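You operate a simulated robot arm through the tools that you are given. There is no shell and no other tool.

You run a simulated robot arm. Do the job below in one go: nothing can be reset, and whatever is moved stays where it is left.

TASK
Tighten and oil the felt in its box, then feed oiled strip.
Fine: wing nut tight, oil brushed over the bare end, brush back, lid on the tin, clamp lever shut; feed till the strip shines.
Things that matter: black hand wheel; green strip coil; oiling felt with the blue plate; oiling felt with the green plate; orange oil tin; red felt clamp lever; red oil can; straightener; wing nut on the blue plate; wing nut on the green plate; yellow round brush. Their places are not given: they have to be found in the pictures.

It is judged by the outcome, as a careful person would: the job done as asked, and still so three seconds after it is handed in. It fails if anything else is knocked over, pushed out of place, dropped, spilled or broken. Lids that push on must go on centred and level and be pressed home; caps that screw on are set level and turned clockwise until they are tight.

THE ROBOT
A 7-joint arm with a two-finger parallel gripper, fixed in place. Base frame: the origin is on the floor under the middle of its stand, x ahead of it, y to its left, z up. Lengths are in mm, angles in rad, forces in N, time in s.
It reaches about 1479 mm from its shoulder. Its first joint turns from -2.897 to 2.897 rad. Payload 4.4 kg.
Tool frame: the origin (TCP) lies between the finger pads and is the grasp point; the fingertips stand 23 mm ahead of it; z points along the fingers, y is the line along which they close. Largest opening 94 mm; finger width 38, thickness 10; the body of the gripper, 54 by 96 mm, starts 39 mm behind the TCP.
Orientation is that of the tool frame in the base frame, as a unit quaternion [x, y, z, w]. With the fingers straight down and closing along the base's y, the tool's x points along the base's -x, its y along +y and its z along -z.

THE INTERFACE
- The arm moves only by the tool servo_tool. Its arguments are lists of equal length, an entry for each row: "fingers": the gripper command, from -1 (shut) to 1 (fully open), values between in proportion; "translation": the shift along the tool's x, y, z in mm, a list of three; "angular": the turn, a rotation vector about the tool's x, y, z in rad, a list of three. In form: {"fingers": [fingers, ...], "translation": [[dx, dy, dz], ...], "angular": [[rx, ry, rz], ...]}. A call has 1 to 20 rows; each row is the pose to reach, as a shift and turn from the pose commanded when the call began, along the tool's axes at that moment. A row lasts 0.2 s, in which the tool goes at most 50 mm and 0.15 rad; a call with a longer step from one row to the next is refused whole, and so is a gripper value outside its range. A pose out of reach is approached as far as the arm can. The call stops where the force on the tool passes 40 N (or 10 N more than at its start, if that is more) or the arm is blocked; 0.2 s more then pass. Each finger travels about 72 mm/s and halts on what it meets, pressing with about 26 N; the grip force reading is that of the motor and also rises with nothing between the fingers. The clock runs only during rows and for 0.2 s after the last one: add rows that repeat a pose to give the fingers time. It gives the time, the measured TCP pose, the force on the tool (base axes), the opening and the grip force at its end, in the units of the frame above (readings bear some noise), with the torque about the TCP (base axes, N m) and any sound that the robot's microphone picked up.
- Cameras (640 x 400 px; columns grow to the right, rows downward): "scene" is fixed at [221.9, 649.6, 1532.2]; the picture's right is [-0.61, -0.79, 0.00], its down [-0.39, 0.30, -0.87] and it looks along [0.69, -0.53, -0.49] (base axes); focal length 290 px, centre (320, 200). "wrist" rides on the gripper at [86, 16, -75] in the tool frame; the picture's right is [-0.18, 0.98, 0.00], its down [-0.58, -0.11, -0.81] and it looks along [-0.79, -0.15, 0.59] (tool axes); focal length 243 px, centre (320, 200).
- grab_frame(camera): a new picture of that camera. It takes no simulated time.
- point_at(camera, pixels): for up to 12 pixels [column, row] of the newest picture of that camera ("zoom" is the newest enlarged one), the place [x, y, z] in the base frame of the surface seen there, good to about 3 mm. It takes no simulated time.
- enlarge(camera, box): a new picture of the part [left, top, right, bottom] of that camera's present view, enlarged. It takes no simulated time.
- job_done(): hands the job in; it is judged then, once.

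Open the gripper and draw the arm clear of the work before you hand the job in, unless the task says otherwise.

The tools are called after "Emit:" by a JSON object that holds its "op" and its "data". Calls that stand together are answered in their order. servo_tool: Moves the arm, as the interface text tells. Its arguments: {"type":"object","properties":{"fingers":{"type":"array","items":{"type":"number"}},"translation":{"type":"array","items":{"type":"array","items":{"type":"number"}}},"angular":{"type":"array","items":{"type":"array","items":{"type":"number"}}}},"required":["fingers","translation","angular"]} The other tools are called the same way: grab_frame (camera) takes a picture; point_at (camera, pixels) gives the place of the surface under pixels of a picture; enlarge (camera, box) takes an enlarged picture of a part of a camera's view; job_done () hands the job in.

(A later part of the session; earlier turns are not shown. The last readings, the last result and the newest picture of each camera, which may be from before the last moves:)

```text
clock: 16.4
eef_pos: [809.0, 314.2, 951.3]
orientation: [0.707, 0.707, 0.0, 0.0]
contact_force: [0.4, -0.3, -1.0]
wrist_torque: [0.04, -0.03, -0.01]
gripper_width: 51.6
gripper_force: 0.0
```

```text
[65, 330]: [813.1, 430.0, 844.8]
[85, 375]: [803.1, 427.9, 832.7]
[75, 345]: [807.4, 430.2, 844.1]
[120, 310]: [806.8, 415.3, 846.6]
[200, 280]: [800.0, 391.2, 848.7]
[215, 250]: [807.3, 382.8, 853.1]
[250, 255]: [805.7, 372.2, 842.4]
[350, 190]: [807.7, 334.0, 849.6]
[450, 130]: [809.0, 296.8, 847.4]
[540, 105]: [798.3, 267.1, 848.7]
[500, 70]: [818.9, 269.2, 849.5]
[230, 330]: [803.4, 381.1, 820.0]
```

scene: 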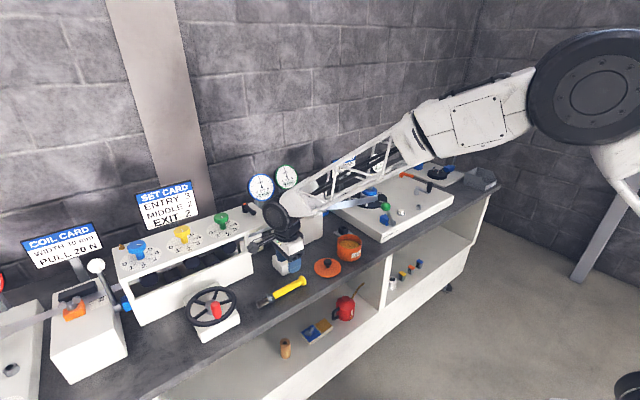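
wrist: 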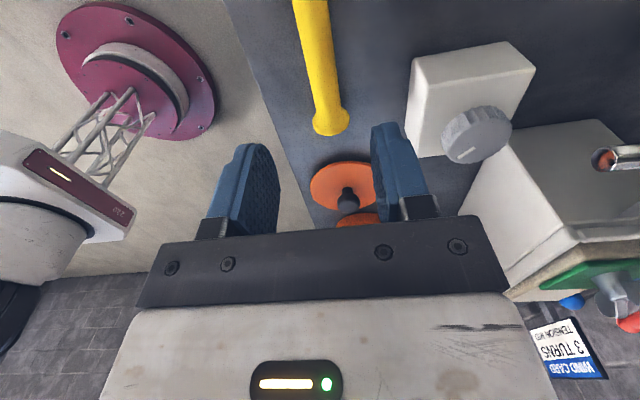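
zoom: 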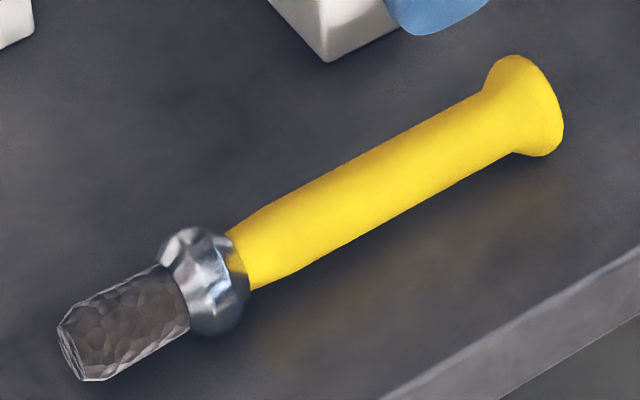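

Brush tip at y≈431, axis x≈810.5, z≈835. I descend to grip the handle at y≈308, TCP z≈844 (fingertips 4–5 mm above the bench).

Emit:
{"op": "servo_tool", "data": {"fingers": [0.1, 0.1, 0.1, 0.1, 0.1], "translation": [[-6, 1.5, 30], [-6, 1.5, 60], [-6, 1.5, 90], [-6, 1.5, 107], [-6, 1.5, 107]], "angular": [[0, 0, 0], [0, 0, 0], [0, 0, 0], [0, 0, 0], [0, 0, 0]]}}

Emit:
{"op": "grab_frame", "data": {"camera": "wrist"}}

Emit:
{"op": "enlarge", "data": {"camera": "scene", "box": [240, 250, 336, 310]}}

```text
clock: 17.6
eef_pos: [811.5, 305.1, 843.0]
orientation: [0.707, 0.707, 0.0, 0.0]
contact_force: [-1.6, -2.3, 12.1]
wrist_torque: [-0.13, 0.41, 0.16]
gripper_width: 52.5
gripper_force: 0.6
```

```text
taken
```

wrist: 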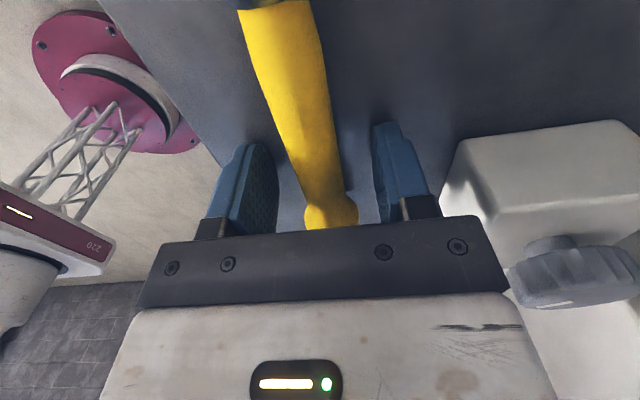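

```text
6.67 times, centred on (288, 280) of scene
```

zoom: 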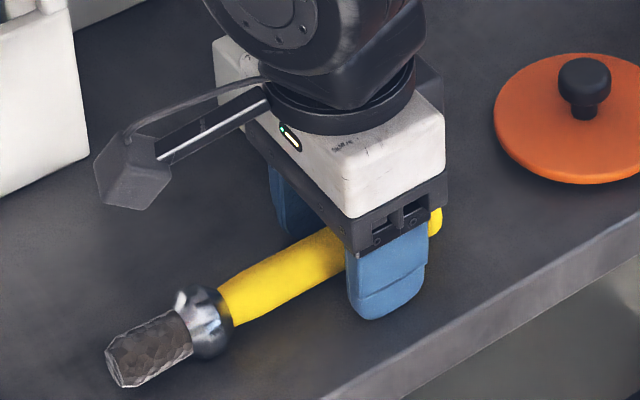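

The 12 N upward force says the fingertips touch the bench (top ≈ 820). I raise 4 mm and close on the handle.

Emit:
{"op": "servo_tool", "data": {"fingers": [0.1, -1, -1, -1, -1, -1], "translation": [[0, 0, -4], [0, 0, -4], [0, 0, -4], [0, 0, -4], [0, 0, -4], [0, 0, -4]], "angular": [[0, 0, 0], [0, 0, 0], [0, 0, 0], [0, 0, 0], [0, 0, 0], [0, 0, 0]]}}

Emit:
{"op": "grab_frame", "data": {"camera": "wrist"}}

```text
clock: 19.0
eef_pos: [809.8, 304.6, 847.5]
orientation: [0.707, 0.707, 0.0, 0.0]
contact_force: [0.6, 0.1, -0.5]
wrist_torque: [-0.01, -0.03, 0.0]
gripper_width: 20.2
gripper_force: 26.0
```

```text
taken
```

wrist: 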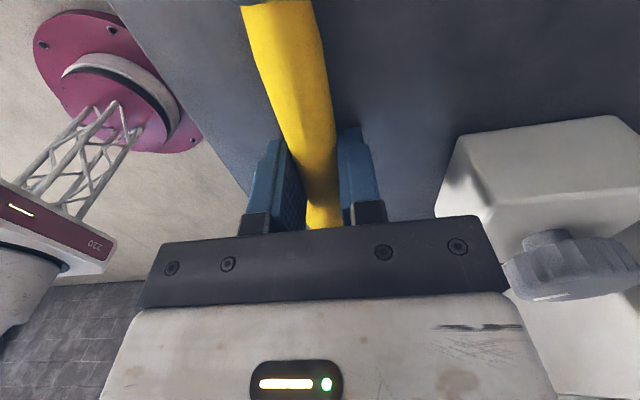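

The handle is held (20.2 mm). I lift straight up 150 mm, then check that the brush hangs level in the grip.

Emit:
{"op": "servo_tool", "data": {"fingers": [-1, -1, -1, -1, -1, -1], "translation": [[0, 0, -20], [0, 0, -50], [0, 0, -85], [0, 0, -120], [0, 0, -150], [0, 0, -150]], "angular": [[0, 0, 0], [0, 0, 0], [0, 0, 0], [0, 0, 0], [0, 0, 0], [0, 0, 0]]}}

Emit:
{"op": "enlarge", "data": {"camera": "scene", "box": [220, 220, 348, 300]}}

```text
clock: 20.4
eef_pos: [810.2, 306.1, 995.8]
orientation: [0.706, 0.708, -0.001, 0.0]
contact_force: [0.1, 0.2, -0.4]
wrist_torque: [-0.04, -0.01, -0.01]
gripper_width: 20.2
gripper_force: 26.0
```

```text
5.00 times, centred on (284, 260) of scene
```

zoom: 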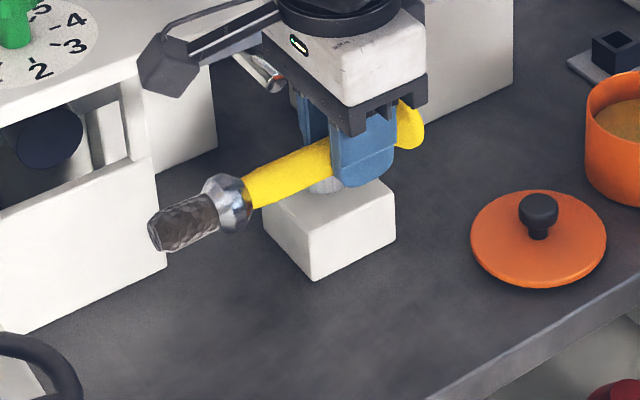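

The brush is held level. I now yaw it a quarter turn so the bristles point at the robot, while moving to above the tin at about (885,43,1060).

Emit:
{"op": "servo_tool", "data": {"fingers": [-1, -1, -1, -1, -1, -1, -1, -1, -1, -1, -1, -1, -1, -1], "translation": [[0, 0, -10], [-10, 0, -25], [-30, 5, -40], [-55, 12, -55], [-80, 20, -64], [-105, 28, -64], [-130, 36, -64], [-155, 44, -64], [-180, 52, -64], [-205, 60, -64], [-230, 68, -64], [-250, 73, -64], [-263, 75, -64], [-263, 75, -64]], "angular": [[0, 0, -0.12], [0, 0, -0.24], [0, 0, -0.36], [0, 0, -0.48], [0, 0, -0.6], [0, 0, -0.72], [0, 0, -0.84], [0, 0, -0.96], [0, 0, -1.08], [0, 0, -1.2], [0, 0, -1.32], [0, 0, -1.44], [0, 0, -1.571], [0, 0, -1.571]]}}

Emit:
{"op": "grab_frame", "data": {"camera": "scene"}}

```text
clock: 23.4
eef_pos: [884.6, 41.5, 1061.2]
orientation: [-0.001, 1.0, 0.0, 0.0]
contact_force: [-0.8, -0.5, -1.0]
wrist_torque: [-0.01, -0.04, 0.01]
gripper_width: 19.9
gripper_force: 25.9
```

```text
taken
```

scene: 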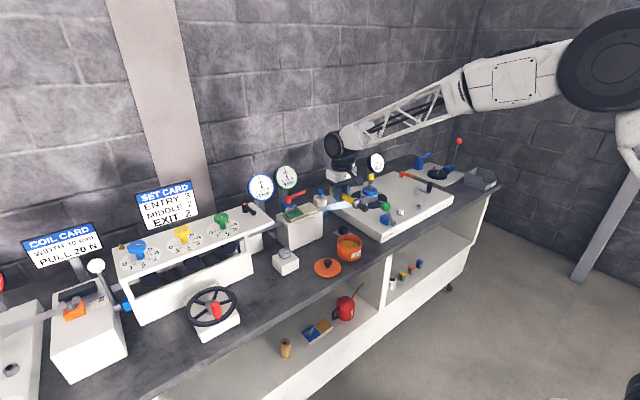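

Now I pitch the gripper 60° so the bristles point down toward the tin (tool y turn −1.047), staying at this height.

Emit:
{"op": "servo_tool", "data": {"fingers": [-1, -1, -1, -1, -1, -1, -1, -1, -1, -1], "translation": [[0, 0, 0], [0, 0, 0], [0, 0, 0], [0, 0, 0], [0, 0, 0], [0, 0, 0], [0, 0, 0], [0, 0, 0], [0, 0, 0], [0, 0, 0]], "angular": [[0, -0.12, 0], [0, -0.24, 0], [0, -0.36, 0], [0, -0.48, 0], [0, -0.6, 0], [0, -0.72, 0], [0, -0.84, 0], [0, -0.96, 0], [0, -1.047, 0], [0, -1.047, 0]]}}

Emit:
{"op": "grab_frame", "data": {"camera": "wrist"}}

Emit:
{"op": "enlarge", "data": {"camera": "scene", "box": [270, 170, 430, 270]}}

```text
clock: 25.6
eef_pos: [885.8, 42.0, 1058.7]
orientation: [-0.001, 0.866, 0.001, 0.499]
contact_force: [-0.6, -0.8, -3.2]
wrist_torque: [0.03, -0.17, -0.02]
gripper_width: 20.1
gripper_force: 25.8
```

```text
taken
```

wrist: 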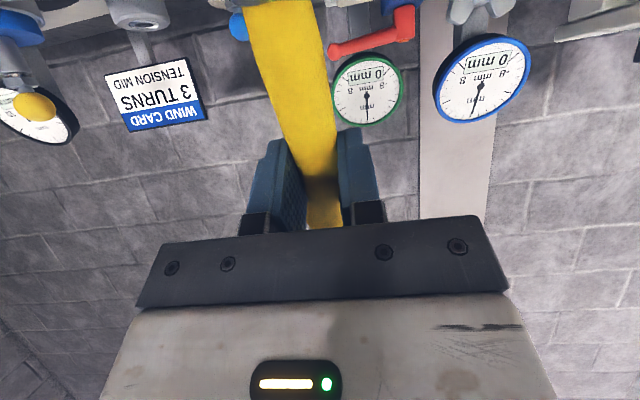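

```text
4.00 times, centred on (350, 220) of scene
```

zoom: 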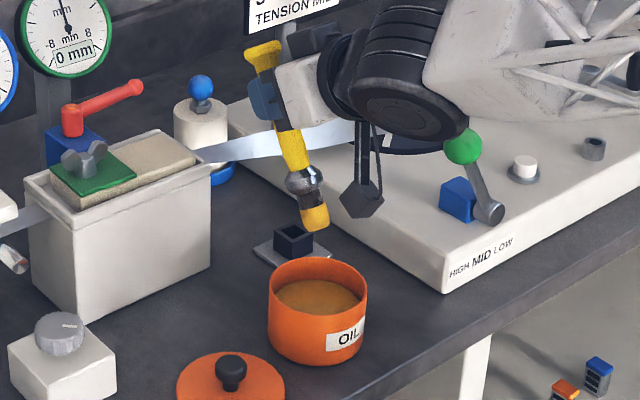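

The bristles look golden at zoom (315,215); I look closer before dipping.

Emit:
{"op": "enlarge", "data": {"camera": "scene", "box": [325, 205, 389, 245]}}

Emit:
{"op": "enlarge", "data": {"camera": "scene", "box": [250, 230, 378, 310]}}

```text
10.00 times, centred on (357, 225) of scene
```

zoom: 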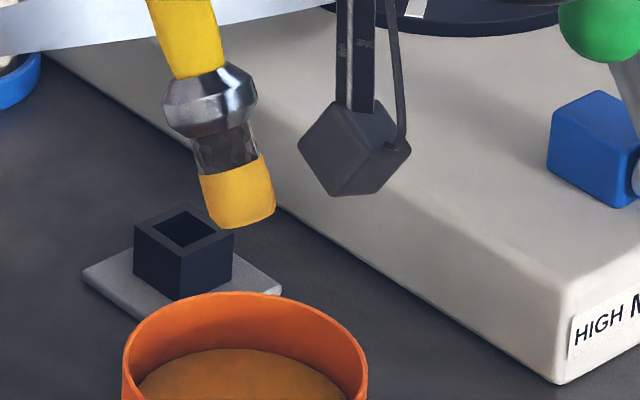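

```text
5.00 times, centred on (314, 270) of scene
```

zoom: 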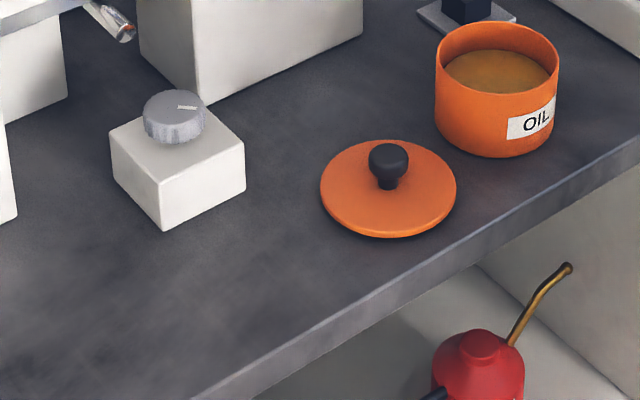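

The bristle end sits as computed (tip ≈ (832,42,944)); whatever its look, I dip it properly: shift 11 mm toward −x to clear the rim, then go down 96 mm so the tip is ~8 mm under the oil.

Emit:
{"op": "servo_tool", "data": {"fingers": [-1, -1, -1, -1, -1, -1, -1], "translation": [[5.8, 0, -10], [23.1, 0, 0], [40.4, 0, 10], [57.8, 0, 20], [75.1, 0, 30], [88.9, 0, 38], [88.9, 0, 38]], "angular": [[0, 0, 0], [0, 0, 0], [0, 0, 0], [0, 0, 0], [0, 0, 0], [0, 0, 0], [0, 0, 0]]}}

Emit:
{"op": "enlarge", "data": {"camera": "scene", "box": [285, 190, 413, 270]}}

Emit:
{"op": "grab_frame", "data": {"camera": "wrist"}}

```text
clock: 27.2
eef_pos: [873.3, 42.8, 964.7]
orientation: [0.0, 0.866, 0.0, 0.5]
contact_force: [-0.7, 0.2, -1.1]
wrist_torque: [0.0, 0.02, 0.01]
gripper_width: 19.9
gripper_force: 25.8
```

```text
5.00 times, centred on (349, 230) of scene
```

zoom: 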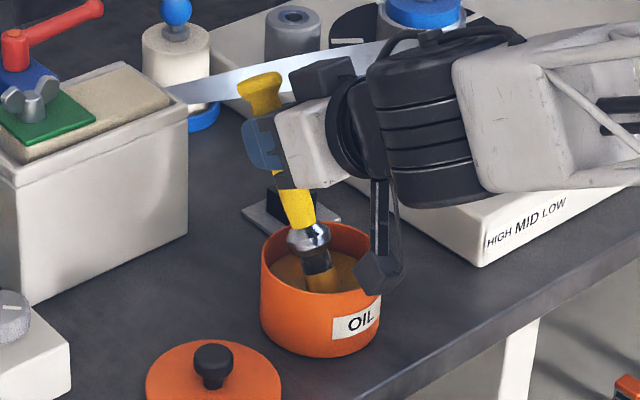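

```text
taken
```

wrist: 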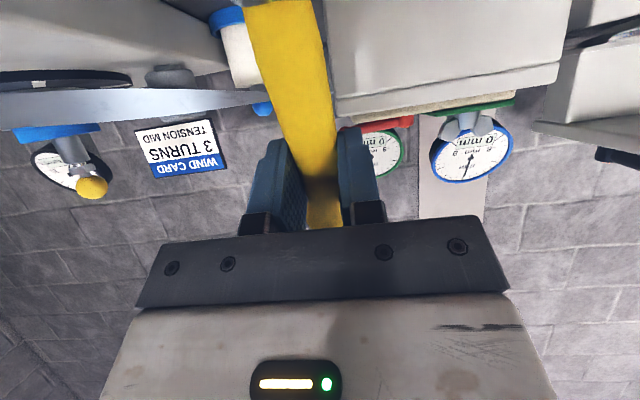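

The bristles are in the oil with no contact force. I dip 4 mm deeper, dwell, then lift slowly and pause over the tin to let it drip.

Emit:
{"op": "servo_tool", "data": {"fingers": [-1, -1, -1, -1, -1, -1, -1, -1, -1, -1, -1, -1], "translation": [[3.5, 0, 2], [3.5, 0, 2], [3.5, 0, 2], [-13, 0, -7.5], [-26, 0, -15], [-26, 0, -15], [-26, 0, -15], [-52, 0, -30], [-78, 0, -45], [-104, 0, -60], [-104, 0, -60], [-104, 0, -60]], "angular": [[0, 0, 0], [0, 0, 0], [0, 0, 0], [0, 0, 0], [0, 0, 0], [0, 0, 0], [0, 0, 0], [0, 0, 0], [0, 0, 0], [0, 0, 0], [0, 0, 0], [0, 0, 0]]}}

Emit:
{"op": "enlarge", "data": {"camera": "scene", "box": [285, 180, 413, 260]}}

```text
clock: 29.8
eef_pos: [875.6, 40.9, 1085.4]
orientation: [0.0, 0.866, 0.0, 0.501]
contact_force: [0.1, -1.9, -0.9]
wrist_torque: [0.01, 0.0, 0.0]
gripper_width: 19.8
gripper_force: 25.9
```

```text
5.00 times, centred on (349, 220) of scene
```

zoom: 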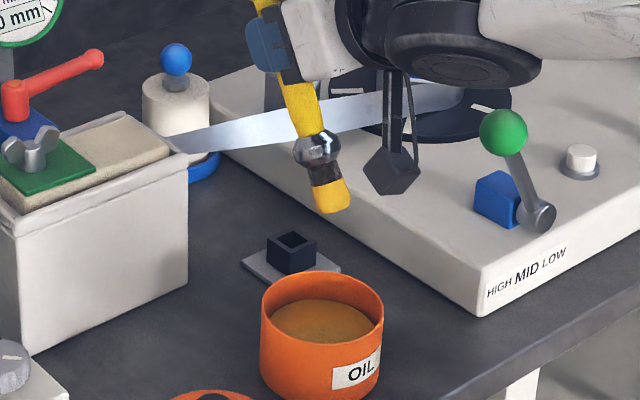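

The bristles are golden and the tin is undisturbed. I move to above the felt's bare end and pitch the last 30° so the brush stands vertical: TCP target (1004,95,1125).

Emit:
{"op": "servo_tool", "data": {"fingers": [-1, -1, -1, -1, -1, -1, -1, -1], "translation": [[-15, 0, 0], [-40, 5, 15], [-60, 15, 35], [-75, 27, 55], [-88, 40, 75], [-98.8, 54, 91.2], [-98.8, 54, 91.2], [-98.8, 54, 91.2]], "angular": [[0, -0.05, 0], [0, -0.15, 0], [0, -0.25, 0], [0, -0.35, 0], [0, -0.45, 0], [0, -0.524, 0], [0, -0.524, 0], [0, -0.524, 0]]}}

Emit:
{"op": "enlarge", "data": {"camera": "scene", "box": [260, 150, 388, 230]}}

Emit:
{"op": "grab_frame", "data": {"camera": "wrist"}}

```text
clock: 31.6
eef_pos: [1002.0, 98.6, 1124.3]
orientation: [-0.001, 0.707, 0.001, 0.707]
contact_force: [0.2, -0.3, -0.8]
wrist_torque: [0.01, 0.02, -0.01]
gripper_width: 20.0
gripper_force: 26.0
out of reach, approached as far as the arm can: row 3
```

```text
5.00 times, centred on (324, 190) of scene
```

zoom: 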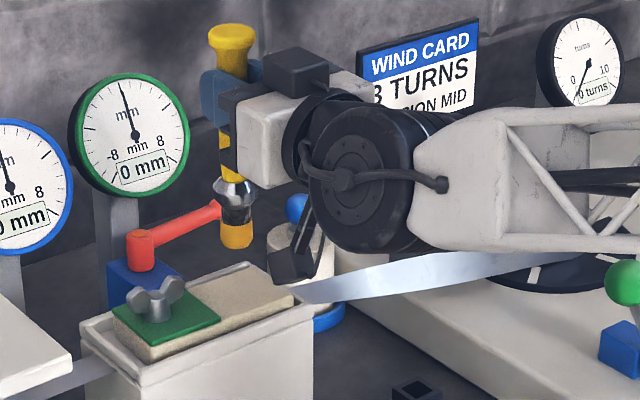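

```text
taken
```

wrist: 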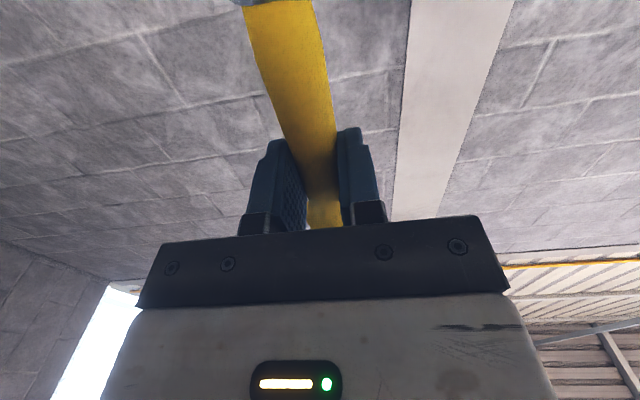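

The brush stands vertical, tip ≈ (1012,98,998) over the bare felt. I lower 37 mm, then in small steps to feel light contact.

Emit:
{"op": "servo_tool", "data": {"fingers": [-1, -1, -1, -1, -1, -1], "translation": [[18, 0, 0], [34, 0, 0], [38, 0, 0], [40, 0, 0], [42, 0, 0], [42, 0, 0]], "angular": [[0, 0, 0], [0, 0, 0], [0, 0, 0], [0, 0, 0], [0, 0, 0], [0, 0, 0]]}}

Emit:
{"op": "enlarge", "data": {"camera": "scene", "box": [265, 180, 345, 230]}}

```text
clock: 33.0
eef_pos: [1003.0, 96.2, 1082.5]
orientation: [-0.001, 0.707, 0.0, 0.707]
contact_force: [-0.5, -0.7, -0.5]
wrist_torque: [0.0, -0.02, -0.01]
gripper_width: 20.1
gripper_force: 25.9
```

```text
8.00 times, centred on (305, 205) of scene
```

zoom: 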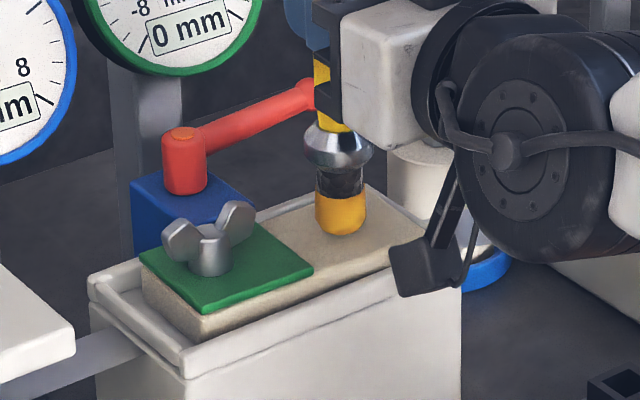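

Bristles are at the felt surface with no force yet. I go 2 mm lower and make one short stroke in −y to see the oil mark.

Emit:
{"op": "servo_tool", "data": {"fingers": [-1, -1, -1, -1, -1, -1], "translation": [[1, 0, 0], [2, 0, 0], [2, -8, 0], [2, -16, 0], [2, -24, 0], [2, -24, 0]], "angular": [[0, 0, 0], [0, 0, 0], [0, 0, 0], [0, 0, 0], [0, 0, 0], [0, 0, 0]]}}

Emit:
{"op": "enlarge", "data": {"camera": "scene", "box": [265, 180, 345, 230]}}

```text
clock: 34.4
eef_pos: [1002.8, 79.4, 1081.9]
orientation: [0.005, 0.708, -0.005, 0.706]
contact_force: [0.3, 0.8, -0.8]
wrist_torque: [-0.01, 0.04, -0.02]
gripper_width: 20.0
gripper_force: 25.7
out of reach, approached as far as the arm can: row 5, 6
```

```text
8.00 times, centred on (305, 205) of scene
```

zoom: 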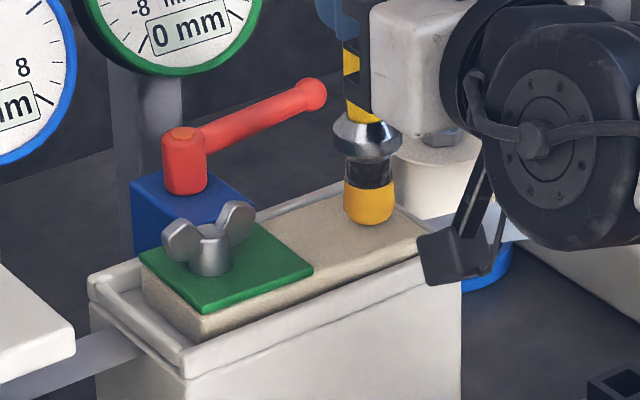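

No mark yet and that upright pose runs into a wrist limit at smaller y. I lift a little and go back to the 60° pitch, which worked at the tin, keeping the tip over the felt's middle.

Emit:
{"op": "servo_tool", "data": {"fingers": [-1, -1, -1, -1, -1, -1, -1], "translation": [[-20, 6, 0], [-20, 12, 16], [-17, 18, 32], [-13, 24, 48], [-8.4, 24, 64.5], [-8.4, 24, 64.5], [-8.4, 24, 64.5]], "angular": [[0, 0, 0], [0, 0.13, 0], [0, 0.26, 0], [0, 0.39, 0], [0, 0.524, 0], [0, 0.524, 0], [0, 0.524, 0]]}}

Emit:
{"op": "enlarge", "data": {"camera": "scene", "box": [265, 180, 345, 230]}}

```text
clock: 36.0
eef_pos: [1067.4, 104.7, 1085.8]
orientation: [0.0, 0.867, 0.0, 0.499]
contact_force: [0.9, -0.7, -3.6]
wrist_torque: [0.01, -0.08, -0.01]
gripper_width: 20.4
gripper_force: 25.7
```

```text
8.00 times, centred on (305, 205) of scene
```

zoom: 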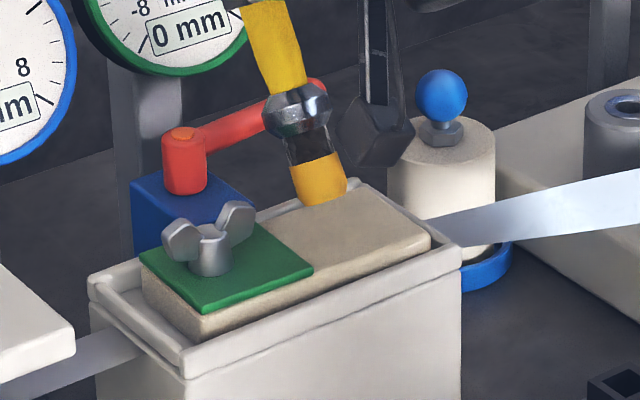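

At 60° pitch the arm is comfortable; tip ≈ (1013,105,971). I lower in small steps to 13 mm and check for touch.

Emit:
{"op": "servo_tool", "data": {"fingers": [-1, -1, -1, -1, -1], "translation": [[6.9, 0, 4], [8.7, 0, 5], [10, 0, 5.75], [11.3, 0, 6.5], [11.3, 0, 6.5]], "angular": [[0, 0, 0], [0, 0, 0], [0, 0, 0], [0, 0, 0], [0, 0, 0]]}}

Emit:
{"op": "enlarge", "data": {"camera": "scene", "box": [275, 185, 339, 225]}}

```text
clock: 37.2
eef_pos: [1066.5, 103.6, 1076.2]
orientation: [0.0, 0.866, 0.0, 0.5]
contact_force: [0.3, 0.0, -0.6]
wrist_torque: [0.0, -0.01, 0.05]
gripper_width: 20.3
gripper_force: 26.2
```

```text
10.00 times, centred on (307, 205) of scene
```

zoom: 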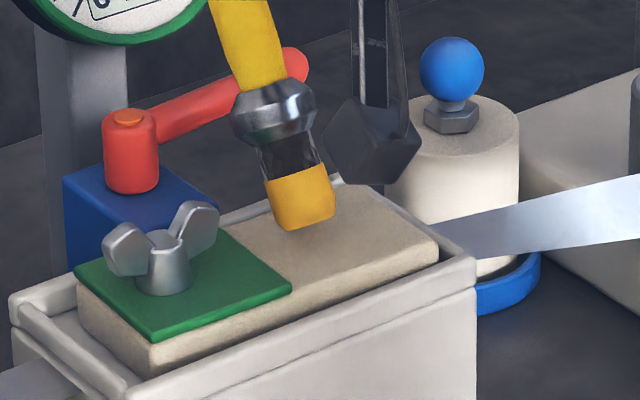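

Still no touch (tip centre ≈ 961). I lower 2 mm, then 4 mm and check again.

Emit:
{"op": "servo_tool", "data": {"fingers": [-1, -1, -1, -1], "translation": [[1.7, 0, 1], [2.6, 0, 1.5], [3.5, 0, 2], [3.5, 0, 2]], "angular": [[0, 0, 0], [0, 0, 0], [0, 0, 0], [0, 0, 0]]}}

Emit:
{"op": "enlarge", "data": {"camera": "scene", "box": [275, 185, 339, 225]}}

```text
clock: 38.2
eef_pos: [1066.1, 102.5, 1073.3]
orientation: [-0.001, 0.866, 0.001, 0.5]
contact_force: [-0.3, -0.2, -0.8]
wrist_torque: [0.0, 0.01, -0.01]
gripper_width: 20.1
gripper_force: 26.5
```

```text
10.00 times, centred on (307, 205) of scene
```

zoom: 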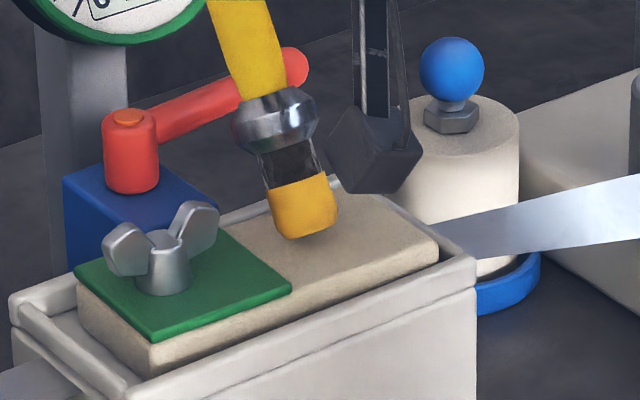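

I measure the gap: the bristles' lower edge at zoom (305,234) and the felt just below it.

Emit:
{"op": "point_at", "data": {"camera": "zoom", "pixels": [[305, 234], [290, 230], [330, 225], [275, 190], [310, 175], [300, 205], [305, 246], [350, 240], [260, 230], [330, 250]]}}

```text
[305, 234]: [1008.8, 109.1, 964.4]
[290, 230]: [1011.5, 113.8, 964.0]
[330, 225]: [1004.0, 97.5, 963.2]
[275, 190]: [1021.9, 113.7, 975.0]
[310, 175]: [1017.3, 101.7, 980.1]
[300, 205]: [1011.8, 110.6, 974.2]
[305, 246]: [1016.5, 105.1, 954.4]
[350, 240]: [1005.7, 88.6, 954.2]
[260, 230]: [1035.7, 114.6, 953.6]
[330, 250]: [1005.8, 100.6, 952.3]
```

The bristle end's side edge is at z≈963, so its lower lip is about 3 mm above the felt (954). I lower 4 mm more in 1 mm steps.

Emit:
{"op": "servo_tool", "data": {"fingers": [-1, -1, -1, -1, -1], "translation": [[0.87, 0, 0.5], [1.73, 0, 1], [2.6, 0, 1.5], [3.46, 0, 2], [3.46, 0, 2]], "angular": [[0, 0, 0], [0, 0, 0], [0, 0, 0], [0, 0, 0], [0, 0, 0]]}}

Emit:
{"op": "enlarge", "data": {"camera": "scene", "box": [275, 185, 339, 225]}}

```text
clock: 39.4
eef_pos: [1066.8, 103.3, 1071.3]
orientation: [-0.001, 0.865, 0.001, 0.502]
contact_force: [7.6, -0.7, 29.1]
wrist_torque: [-0.08, 0.4, 0.02]
gripper_width: 20.1
gripper_force: 26.2
```

```text
10.00 times, centred on (307, 205) of scene
```

zoom: 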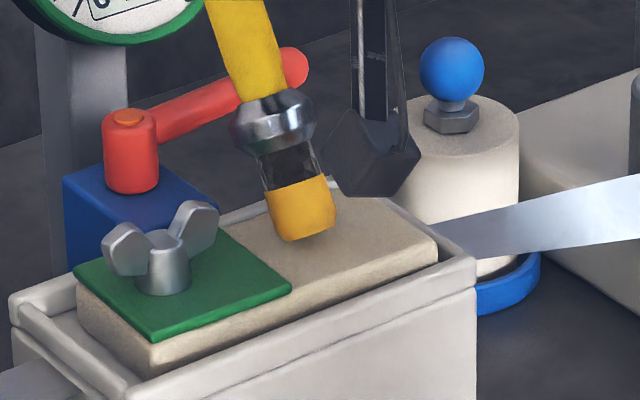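

Now there is firm contact (29 N, contact at TCP z≈1071.5). I ease up 1.6 mm to a light touch and stroke toward −y by 30 mm.

Emit:
{"op": "servo_tool", "data": {"fingers": [-1, -1, -1, -1, -1, -1, -1], "translation": [[-1.4, 0, -0.8], [-1.4, -5, -0.8], [-1.4, -10, -0.8], [-1.4, -15, -0.8], [-1.4, -20, -0.8], [-1.4, -30, -0.8], [-1.4, -30, -0.8]], "angular": [[0, 0, 0], [0, 0, 0], [0, 0, 0], [0, 0, 0], [0, 0, 0], [0, 0, 0], [0, 0, 0]]}}

Emit:
{"op": "enlarge", "data": {"camera": "scene", "box": [275, 185, 339, 225]}}

```text
clock: 41.0
eef_pos: [1067.1, 72.6, 1069.6]
orientation: [0.0, 0.866, -0.001, 0.499]
contact_force: [0.5, 0.1, -0.5]
wrist_torque: [-0.06, 0.01, -0.02]
gripper_width: 20.2
gripper_force: 26.4
```

```text
10.00 times, centred on (307, 205) of scene
```

zoom: 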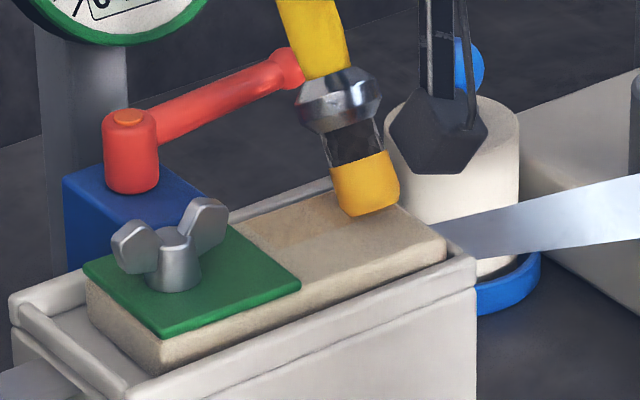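

A faint oil band appeared on the felt. I zoom in to judge it.

Emit:
{"op": "enlarge", "data": {"camera": "scene", "box": [288, 200, 328, 225]}}

```text
16.00 times, centred on (308, 212) of scene
```

zoom: 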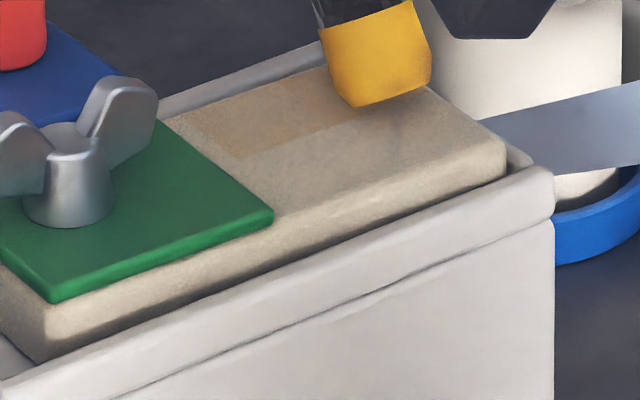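

I measure the band's corners: zoom (178,122), (238,156), (350,125), and the current felt corners.

Emit:
{"op": "point_at", "data": {"camera": "zoom", "pixels": [[178, 122], [238, 156], [345, 128], [300, 140], [360, 105], [265, 205], [165, 118], [500, 145], [430, 90], [50, 300], [530, 165], [280, 200]]}}

```text
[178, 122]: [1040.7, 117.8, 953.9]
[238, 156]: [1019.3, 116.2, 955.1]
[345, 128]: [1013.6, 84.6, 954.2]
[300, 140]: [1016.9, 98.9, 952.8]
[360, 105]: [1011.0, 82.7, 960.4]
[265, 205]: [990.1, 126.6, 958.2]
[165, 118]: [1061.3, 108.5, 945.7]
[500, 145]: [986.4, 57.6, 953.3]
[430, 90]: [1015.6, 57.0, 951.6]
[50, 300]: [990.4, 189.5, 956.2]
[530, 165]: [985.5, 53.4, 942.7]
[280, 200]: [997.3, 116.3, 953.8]
```

The band covers about x 1018–1041, y 85–118 after a light pass, so oil builds up where the bristles drag. I make a pass along +y over the far strip with slightly more pressure (0.6 mm lower).

Emit:
{"op": "servo_tool", "data": {"fingers": [-1, -1, -1, -1, -1, -1, -1, -1, -1, -1], "translation": [[-0.98, 0, 2.9], [-0.98, -5, 2.9], [-0.98, -8, 2.9], [-0.98, 0, 2.9], [-0.98, 8, 2.9], [-0.98, 16, 2.9], [-0.98, 24, 2.9], [-0.98, 32, 2.9], [-0.98, 40, 2.9], [-0.98, 44, 2.9]], "angular": [[0, 0, 0], [0, 0, 0], [0, 0, 0], [0, 0, 0], [0, 0, 0], [0, 0, 0], [0, 0, 0], [0, 0, 0], [0, 0, 0], [0, 0, 0]]}}

Emit:
{"op": "enlarge", "data": {"camera": "scene", "box": [280, 190, 328, 220]}}

```text
clock: 43.2
eef_pos: [1069.4, 117.5, 1070.5]
orientation: [-0.001, 0.866, 0.0, 0.5]
contact_force: [0.1, -1.4, 1.4]
wrist_torque: [-0.14, -0.01, 0.04]
gripper_width: 19.9
gripper_force: 25.9
```

```text
13.33 times, centred on (304, 205) of scene
```

zoom: 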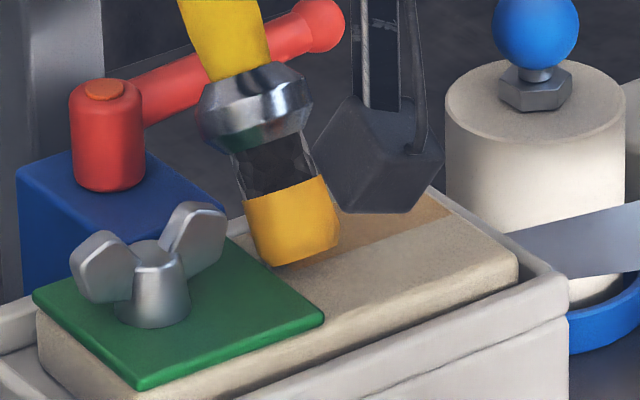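

The far strip now shows gold over its whole length. I lay the next two passes 12 and 24 mm nearer the robot at the same height.

Emit:
{"op": "servo_tool", "data": {"fingers": [-1, -1, -1, -1, -1, -1, -1, -1, -1, -1, -1, -1, -1, -1, -1, -1, -1], "translation": [[3, -1, -5.2], [6, -2, -10.4], [6, -10, -10.4], [6, -18, -10.4], [6, -26, -10.4], [6, -34, -10.4], [6, -42, -10.4], [6, -51, -10.4], [9, -51, -15.6], [12, -51, -20.8], [12, -43, -20.8], [12, -35, -20.8], [12, -27, -20.8], [12, -19, -20.8], [12, -11, -20.8], [12, -3, -20.8], [12, -2, -20.8]], "angular": [[0, 0, 0], [0, 0, 0], [0, 0, 0], [0, 0, 0], [0, 0, 0], [0, 0, 0], [0, 0, 0], [0, 0, 0], [0, 0, 0], [0, 0, 0], [0, 0, 0], [0, 0, 0], [0, 0, 0], [0, 0, 0], [0, 0, 0], [0, 0, 0], [0, 0, 0]]}}

Emit:
{"op": "enlarge", "data": {"camera": "scene", "box": [280, 190, 328, 220]}}

```text
clock: 46.8
eef_pos: [1045.6, 116.3, 1070.4]
orientation: [0.0, 0.866, 0.0, 0.501]
contact_force: [0.1, -0.8, -0.3]
wrist_torque: [0.02, -0.01, 0.01]
gripper_width: 20.5
gripper_force: 26.2
```

```text
13.33 times, centred on (304, 205) of scene
```

zoom: 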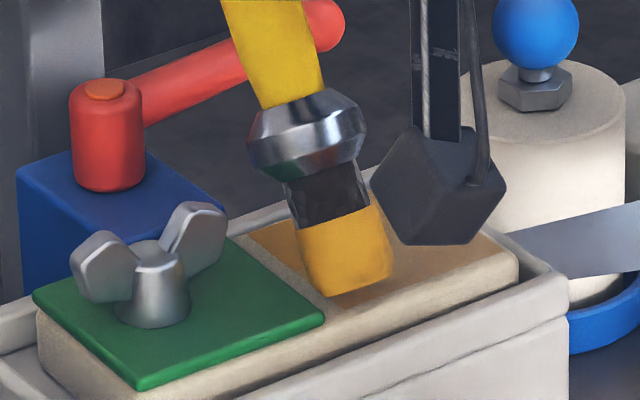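

Two thirds are covered. One more pass 11 mm nearer along −y to reach the near edge strip.

Emit:
{"op": "servo_tool", "data": {"fingers": [-1, -1, -1, -1, -1, -1, -1, -1, -1, -1], "translation": [[2.7, 0, -4.7], [5.5, 0, -9.5], [5.5, -8, -9.5], [5.5, -16, -9.5], [5.5, -24, -9.5], [5.5, -32, -9.5], [5.5, -40, -9.5], [5.5, -48, -9.5], [5.5, -52, -9.5], [5.5, -52, -9.5]], "angular": [[0, 0, 0], [0, 0, 0], [0, 0, 0], [0, 0, 0], [0, 0, 0], [0, 0, 0], [0, 0, 0], [0, 0, 0], [0, 0, 0], [0, 0, 0]]}}

Emit:
{"op": "enlarge", "data": {"camera": "scene", "box": [280, 190, 328, 220]}}

```text
clock: 49.0
eef_pos: [1035.8, 63.2, 1070.2]
orientation: [-0.001, 0.866, 0.001, 0.5]
contact_force: [-0.2, -0.3, -1.4]
wrist_torque: [0.05, 0.0, -0.02]
gripper_width: 20.5
gripper_force: 26.1
```

```text
13.33 times, centred on (304, 205) of scene
```

zoom: 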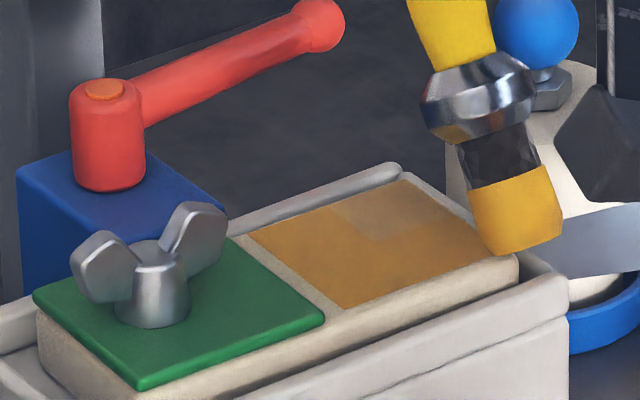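

The patch is nearly covered; a paler cell remains at zoom (370,210). I measure it and the patch's corners.

Emit:
{"op": "point_at", "data": {"camera": "zoom", "pixels": [[370, 215], [335, 210], [400, 183], [440, 215], [360, 240], [250, 232], [345, 305], [480, 255], [400, 250], [310, 250], [325, 320], [515, 255]]}}

Emit:
{"op": "enlarge", "data": {"camera": "scene", "box": [294, 200, 326, 220]}}

```text
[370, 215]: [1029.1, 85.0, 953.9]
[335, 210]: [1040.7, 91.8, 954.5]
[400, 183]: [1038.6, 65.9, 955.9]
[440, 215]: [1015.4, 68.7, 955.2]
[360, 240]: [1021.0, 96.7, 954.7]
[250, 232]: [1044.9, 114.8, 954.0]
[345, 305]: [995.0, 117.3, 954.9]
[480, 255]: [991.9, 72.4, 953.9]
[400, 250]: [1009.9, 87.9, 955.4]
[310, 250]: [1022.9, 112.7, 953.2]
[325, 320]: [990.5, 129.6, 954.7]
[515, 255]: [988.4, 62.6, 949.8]
```

```text
16.00 times, centred on (310, 210) of scene
```

zoom: 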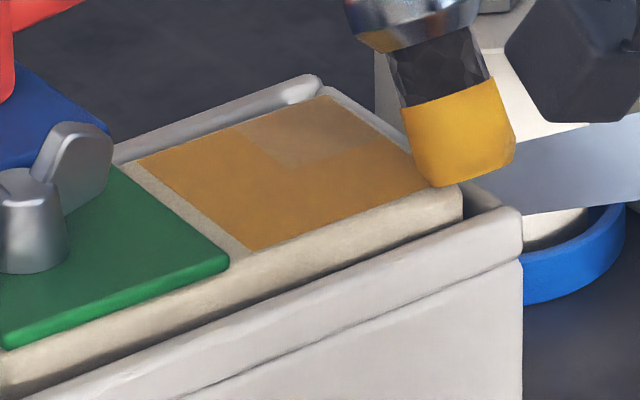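

The paler part is x 1021–1041, y 66–92. I lift slightly, move 33 mm outward and go over it back and forth with the same light pressure.

Emit:
{"op": "servo_tool", "data": {"fingers": [-1, -1, -1, -1, -1, -1, -1, -1, -1, -1, -1, -1, -1, -1, -1, -1, -1, -1], "translation": [[-2.6, 0, -1.5], [-11, 2, 12.8], [-19.1, 5, 27.1], [-16.1, 3, 28.9], [-16.1, 8, 28.9], [-16.1, 14, 28.9], [-16.1, 20, 28.9], [-16.1, 26, 28.9], [-16.1, 32, 28.9], [-16.1, 26, 28.9], [-16.1, 20, 28.9], [-16.1, 14, 28.9], [-16.1, 8, 28.9], [-16.1, 2, 28.9], [-16.1, 10, 28.9], [-16.1, 18, 28.9], [-16.1, 26, 28.9], [-16.1, 34, 28.9]], "angular": [[0, 0, 0], [0, 0, 0], [0, 0, 0], [0, 0, 0], [0, 0, 0], [0, 0, 0], [0, 0, 0], [0, 0, 0], [0, 0, 0], [0, 0, 0], [0, 0, 0], [0, 0, 0], [0, 0, 0], [0, 0, 0], [0, 0, 0], [0, 0, 0], [0, 0, 0], [0, 0, 0]]}}

Emit:
{"op": "enlarge", "data": {"camera": "scene", "box": [280, 190, 328, 220]}}

```text
clock: 52.8
eef_pos: [1068.0, 97.9, 1069.0]
orientation: [-0.001, 0.866, 0.001, 0.5]
contact_force: [0.1, 0.1, -0.8]
wrist_torque: [0.01, 0.0, 0.0]
gripper_width: 20.0
gripper_force: 25.7
```

```text
13.33 times, centred on (304, 205) of scene
```

zoom: 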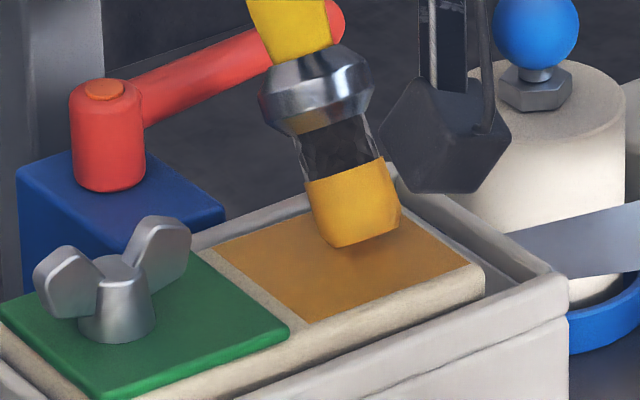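

The patch looks evenly golden now. I lift the brush 60 mm to see the felt unobstructed.

Emit:
{"op": "servo_tool", "data": {"fingers": [-1, -1, -1, -1], "translation": [[-17, 0, -10], [-35, 0, -20], [-52, 0, -30], [-52, 0, -30]], "angular": [[0, 0, 0], [0, 0, 0], [0, 0, 0], [0, 0, 0]]}}

Emit:
{"op": "enlarge", "data": {"camera": "scene", "box": [280, 195, 328, 225]}}

```text
clock: 53.8
eef_pos: [1068.4, 98.3, 1130.6]
orientation: [0.0, 0.866, 0.0, 0.5]
contact_force: [0.8, 0.0, -1.6]
wrist_torque: [0.0, 0.0, 0.04]
gripper_width: 20.1
gripper_force: 25.3
```

```text
13.33 times, centred on (304, 210) of scene
```

zoom: 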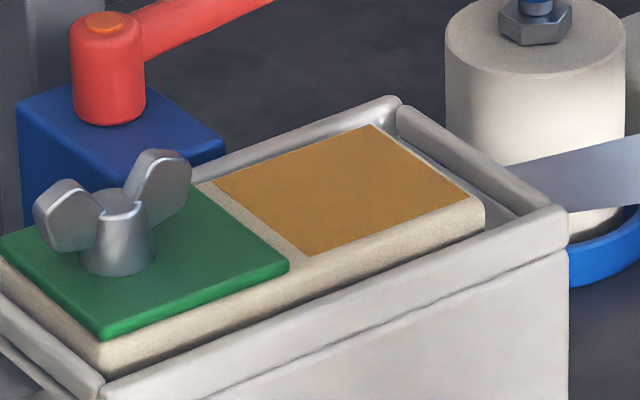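

The whole patch is evenly gold, like the other oiled felt. Now I bring the brush back: level it while retreating toward the robot, to about (900,60,1100).

Emit:
{"op": "servo_tool", "data": {"fingers": [-1, -1, -1, -1, -1, -1, -1, -1, -1, -1], "translation": [[5, 0, -10], [20, -5, -27], [35, -10, -45], [50, -15, -62], [65, -20, -80], [80, -26, -97], [95, -32, -114], [110, -38, -130.5], [110, -38, -130.5], [110, -38, -130.5]], "angular": [[0, 0.1, 0], [0, 0.22, 0], [0, 0.35, 0], [0, 0.48, 0], [0, 0.61, 0], [0, 0.74, 0], [0, 0.87, 0], [0, 0.96, 0], [0, 1.047, 0], [0, 1.047, 0]]}}

Emit:
{"op": "enlarge", "data": {"camera": "scene", "box": [280, 150, 440, 250]}}

```text
clock: 56.0
eef_pos: [899.4, 59.6, 1100.4]
orientation: [-0.001, 1.0, 0.0, 0.001]
contact_force: [-0.4, -0.1, -1.3]
wrist_torque: [0.02, 0.01, -0.02]
gripper_width: 20.0
gripper_force: 26.1
```

```text
4.00 times, centred on (360, 200) of scene
```

zoom: 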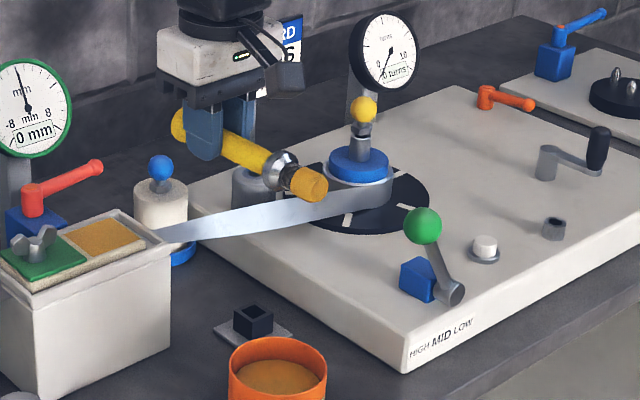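

The brush is near level. I measure its tip at zoom (310,185), collar (283,165) and handle points to see if it has slipped.

Emit:
{"op": "point_at", "data": {"camera": "zoom", "pixels": [[315, 185], [303, 172], [308, 198], [285, 160], [245, 143], [230, 150], [182, 112], [178, 135], [240, 155]]}}

```text
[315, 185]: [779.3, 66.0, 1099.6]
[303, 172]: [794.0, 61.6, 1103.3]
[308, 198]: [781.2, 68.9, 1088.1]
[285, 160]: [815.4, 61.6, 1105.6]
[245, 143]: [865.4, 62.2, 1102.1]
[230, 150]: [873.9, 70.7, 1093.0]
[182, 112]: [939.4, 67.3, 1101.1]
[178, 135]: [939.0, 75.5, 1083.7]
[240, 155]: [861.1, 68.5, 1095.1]
```

The brush is level and still well gripped (tip 122 mm from the TCP). I yaw back so it points to +y and go to above its old place, about (810,306,1000).

Emit:
{"op": "servo_tool", "data": {"fingers": [-1, -1, -1, -1, -1, -1, -1, -1, -1, -1, -1, -1, -1, -1, -1], "translation": [[7, 10, 0], [14, 30, 0], [21, 50, 0], [28, 70, 0], [35, 90, 0], [42, 110, 0], [49, 130, 0], [56, 150, 0], [63, 170, 10], [70, 190, 25], [77, 210, 45], [84, 230, 70], [89.4, 246.5, 100], [89.4, 246.5, 100], [89.4, 246.5, 100]], "angular": [[0, 0, 0.12], [0, 0, 0.24], [0, 0, 0.36], [0, 0, 0.48], [0, 0, 0.6], [0, 0, 0.72], [0, 0, 0.84], [0, 0, 0.96], [0, 0, 1.08], [0, 0, 1.2], [0, 0, 1.32], [0, 0, 1.44], [0, 0, 1.571], [0, 0, 1.571], [0, 0, 1.571]]}}

Emit:
{"op": "enlarge", "data": {"camera": "scene", "box": [220, 220, 348, 300]}}

```text
clock: 59.2
eef_pos: [809.9, 305.8, 999.0]
orientation: [0.707, 0.707, 0.0, 0.0]
contact_force: [-0.6, -0.7, -0.3]
wrist_torque: [-0.01, 0.03, 0.01]
gripper_width: 20.5
gripper_force: 26.4
```

```text
5.00 times, centred on (284, 260) of scene
```

zoom: 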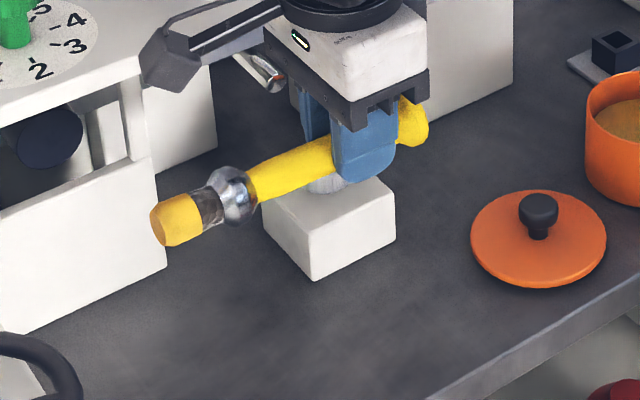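

The brush points to +y with its tip only slightly up. I lower it to TCP z≈852 and then in 1.5 mm steps until it touches the bench.

Emit:
{"op": "servo_tool", "data": {"fingers": [-1, -1, -1, -1, -1, -1, -1], "translation": [[0, 0, 40], [0, 0, 80], [0, 0, 115], [0, 0, 135], [0, 0, 145], [0, 0, 148], [0, 0, 148]], "angular": [[0, 0, 0], [0, 0, 0], [0, 0, 0], [0, 0, 0], [0, 0, 0], [0, 0, 0], [0, 0, 0]]}}

Emit:
{"op": "enlarge", "data": {"camera": "scene", "box": [240, 255, 320, 305]}}

```text
clock: 60.8
eef_pos: [809.7, 305.1, 852.3]
orientation: [0.706, 0.708, 0.0, -0.001]
contact_force: [-0.4, 0.6, -0.5]
wrist_torque: [-0.04, -0.01, 0.02]
gripper_width: 20.0
gripper_force: 25.8
```

```text
8.00 times, centred on (280, 280) of scene
```

zoom: 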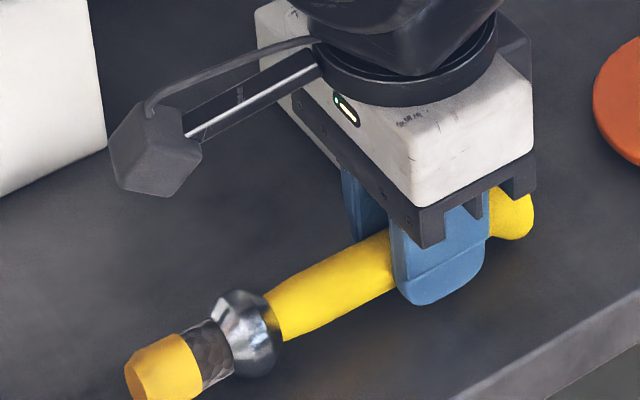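

Not yet touching. I lower in 1 mm steps up to 5 mm; the call will show the force as the brush meets the bench.

Emit:
{"op": "servo_tool", "data": {"fingers": [-1, -1, -1, -1], "translation": [[0, 0, 1], [0, 0, 2], [0, 0, 3], [0, 0, 3]], "angular": [[0, 0, 0], [0, 0, 0], [0, 0, 0], [0, 0, 0]]}}

```text
clock: 61.8
eef_pos: [809.5, 307.0, 847.7]
orientation: [0.707, 0.708, 0.0, 0.0]
contact_force: [-0.2, 0.7, 4.6]
wrist_torque: [-0.23, 0.08, -0.02]
gripper_width: 19.7
gripper_force: 26.1
```

The butt touches (4.6 N, torque from its side). I lower 1.5 mm more and open the fingers to 50 mm, then lift clear.

Emit:
{"op": "servo_tool", "data": {"fingers": [-1, -0.6, -0.3, 0.1, 0.1, 0.1, 0.1, 0.1, 0.1], "translation": [[0, 0, 1.5], [0, 0, 1], [0, 0, 0.5], [0, 0, 0], [0, 0, 0], [0, 0, -20], [0, 0, -60], [0, 0, -105], [0, 0, -105]], "angular": [[0, 0, 0], [0, 0, 0], [0, 0, 0], [0, 0, 0], [0, 0, 0], [0, 0, 0], [0, 0, 0], [0, 0, 0], [0, 0, 0]]}}

Emit:
{"op": "enlarge", "data": {"camera": "scene", "box": [240, 255, 320, 305]}}

Emit:
{"op": "grab_frame", "data": {"camera": "wrist"}}

```text
clock: 63.8
eef_pos: [808.3, 307.4, 956.0]
orientation: [0.708, 0.706, 0.0, 0.0]
contact_force: [0.4, 0.4, -0.5]
wrist_torque: [-0.05, 0.0, -0.01]
gripper_width: 52.1
gripper_force: 0.1
```

```text
8.00 times, centred on (280, 280) of scene
```

zoom: 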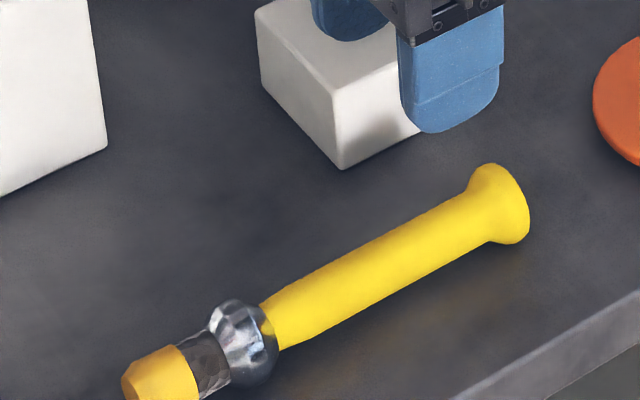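

```text
taken
```

wrist: 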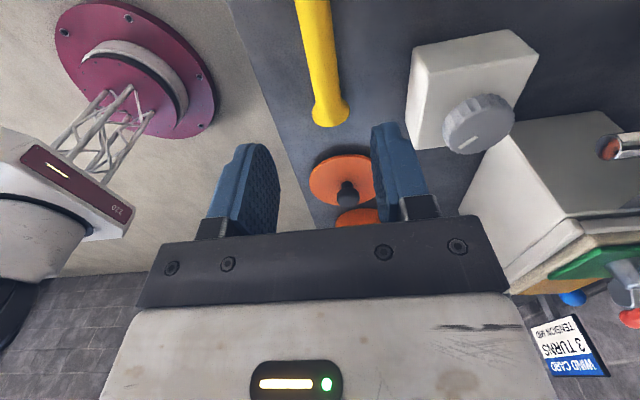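

The brush lies back in its place. Next the lid: I move over it at about (813,170,960) to measure the knob.

Emit:
{"op": "servo_tool", "data": {"fingers": [0.1, 0.1, 0.1, 0.1, 0.1, 0.1], "translation": [[-30, 1, -2], [-60, 2, -4], [-90, 3, -4], [-120, 4, -4], [-137, 5, -4], [-137, 5, -4]], "angular": [[0, 0, 0], [0, 0, 0], [0, 0, 0], [0, 0, 0], [0, 0, 0], [0, 0, 0]]}}

Emit:
{"op": "grab_frame", "data": {"camera": "wrist"}}

Emit:
{"op": "enlarge", "data": {"camera": "scene", "box": [240, 265, 320, 315]}}

```text
clock: 65.2
eef_pos: [815.3, 169.8, 958.5]
orientation: [0.706, 0.708, 0.0, 0.0]
contact_force: [-0.9, 0.1, 0.0]
wrist_torque: [-0.07, -0.02, 0.02]
gripper_width: 51.7
gripper_force: 0.0
```

```text
taken
```

wrist: 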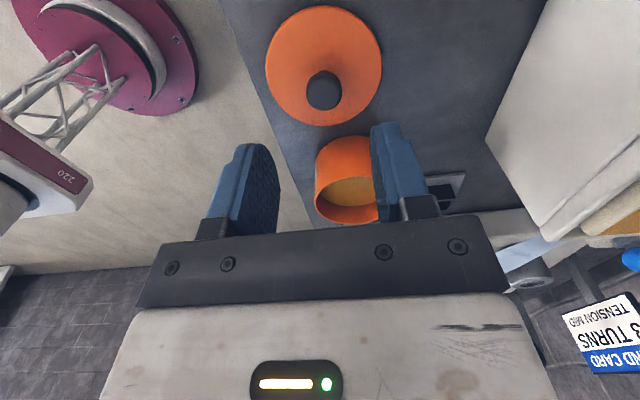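

```text
8.00 times, centred on (280, 290) of scene
```

zoom: 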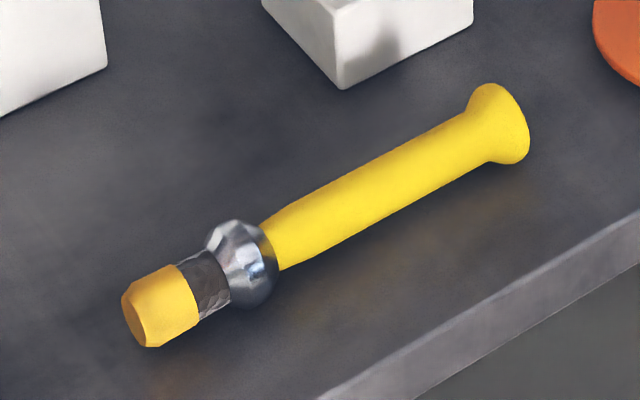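

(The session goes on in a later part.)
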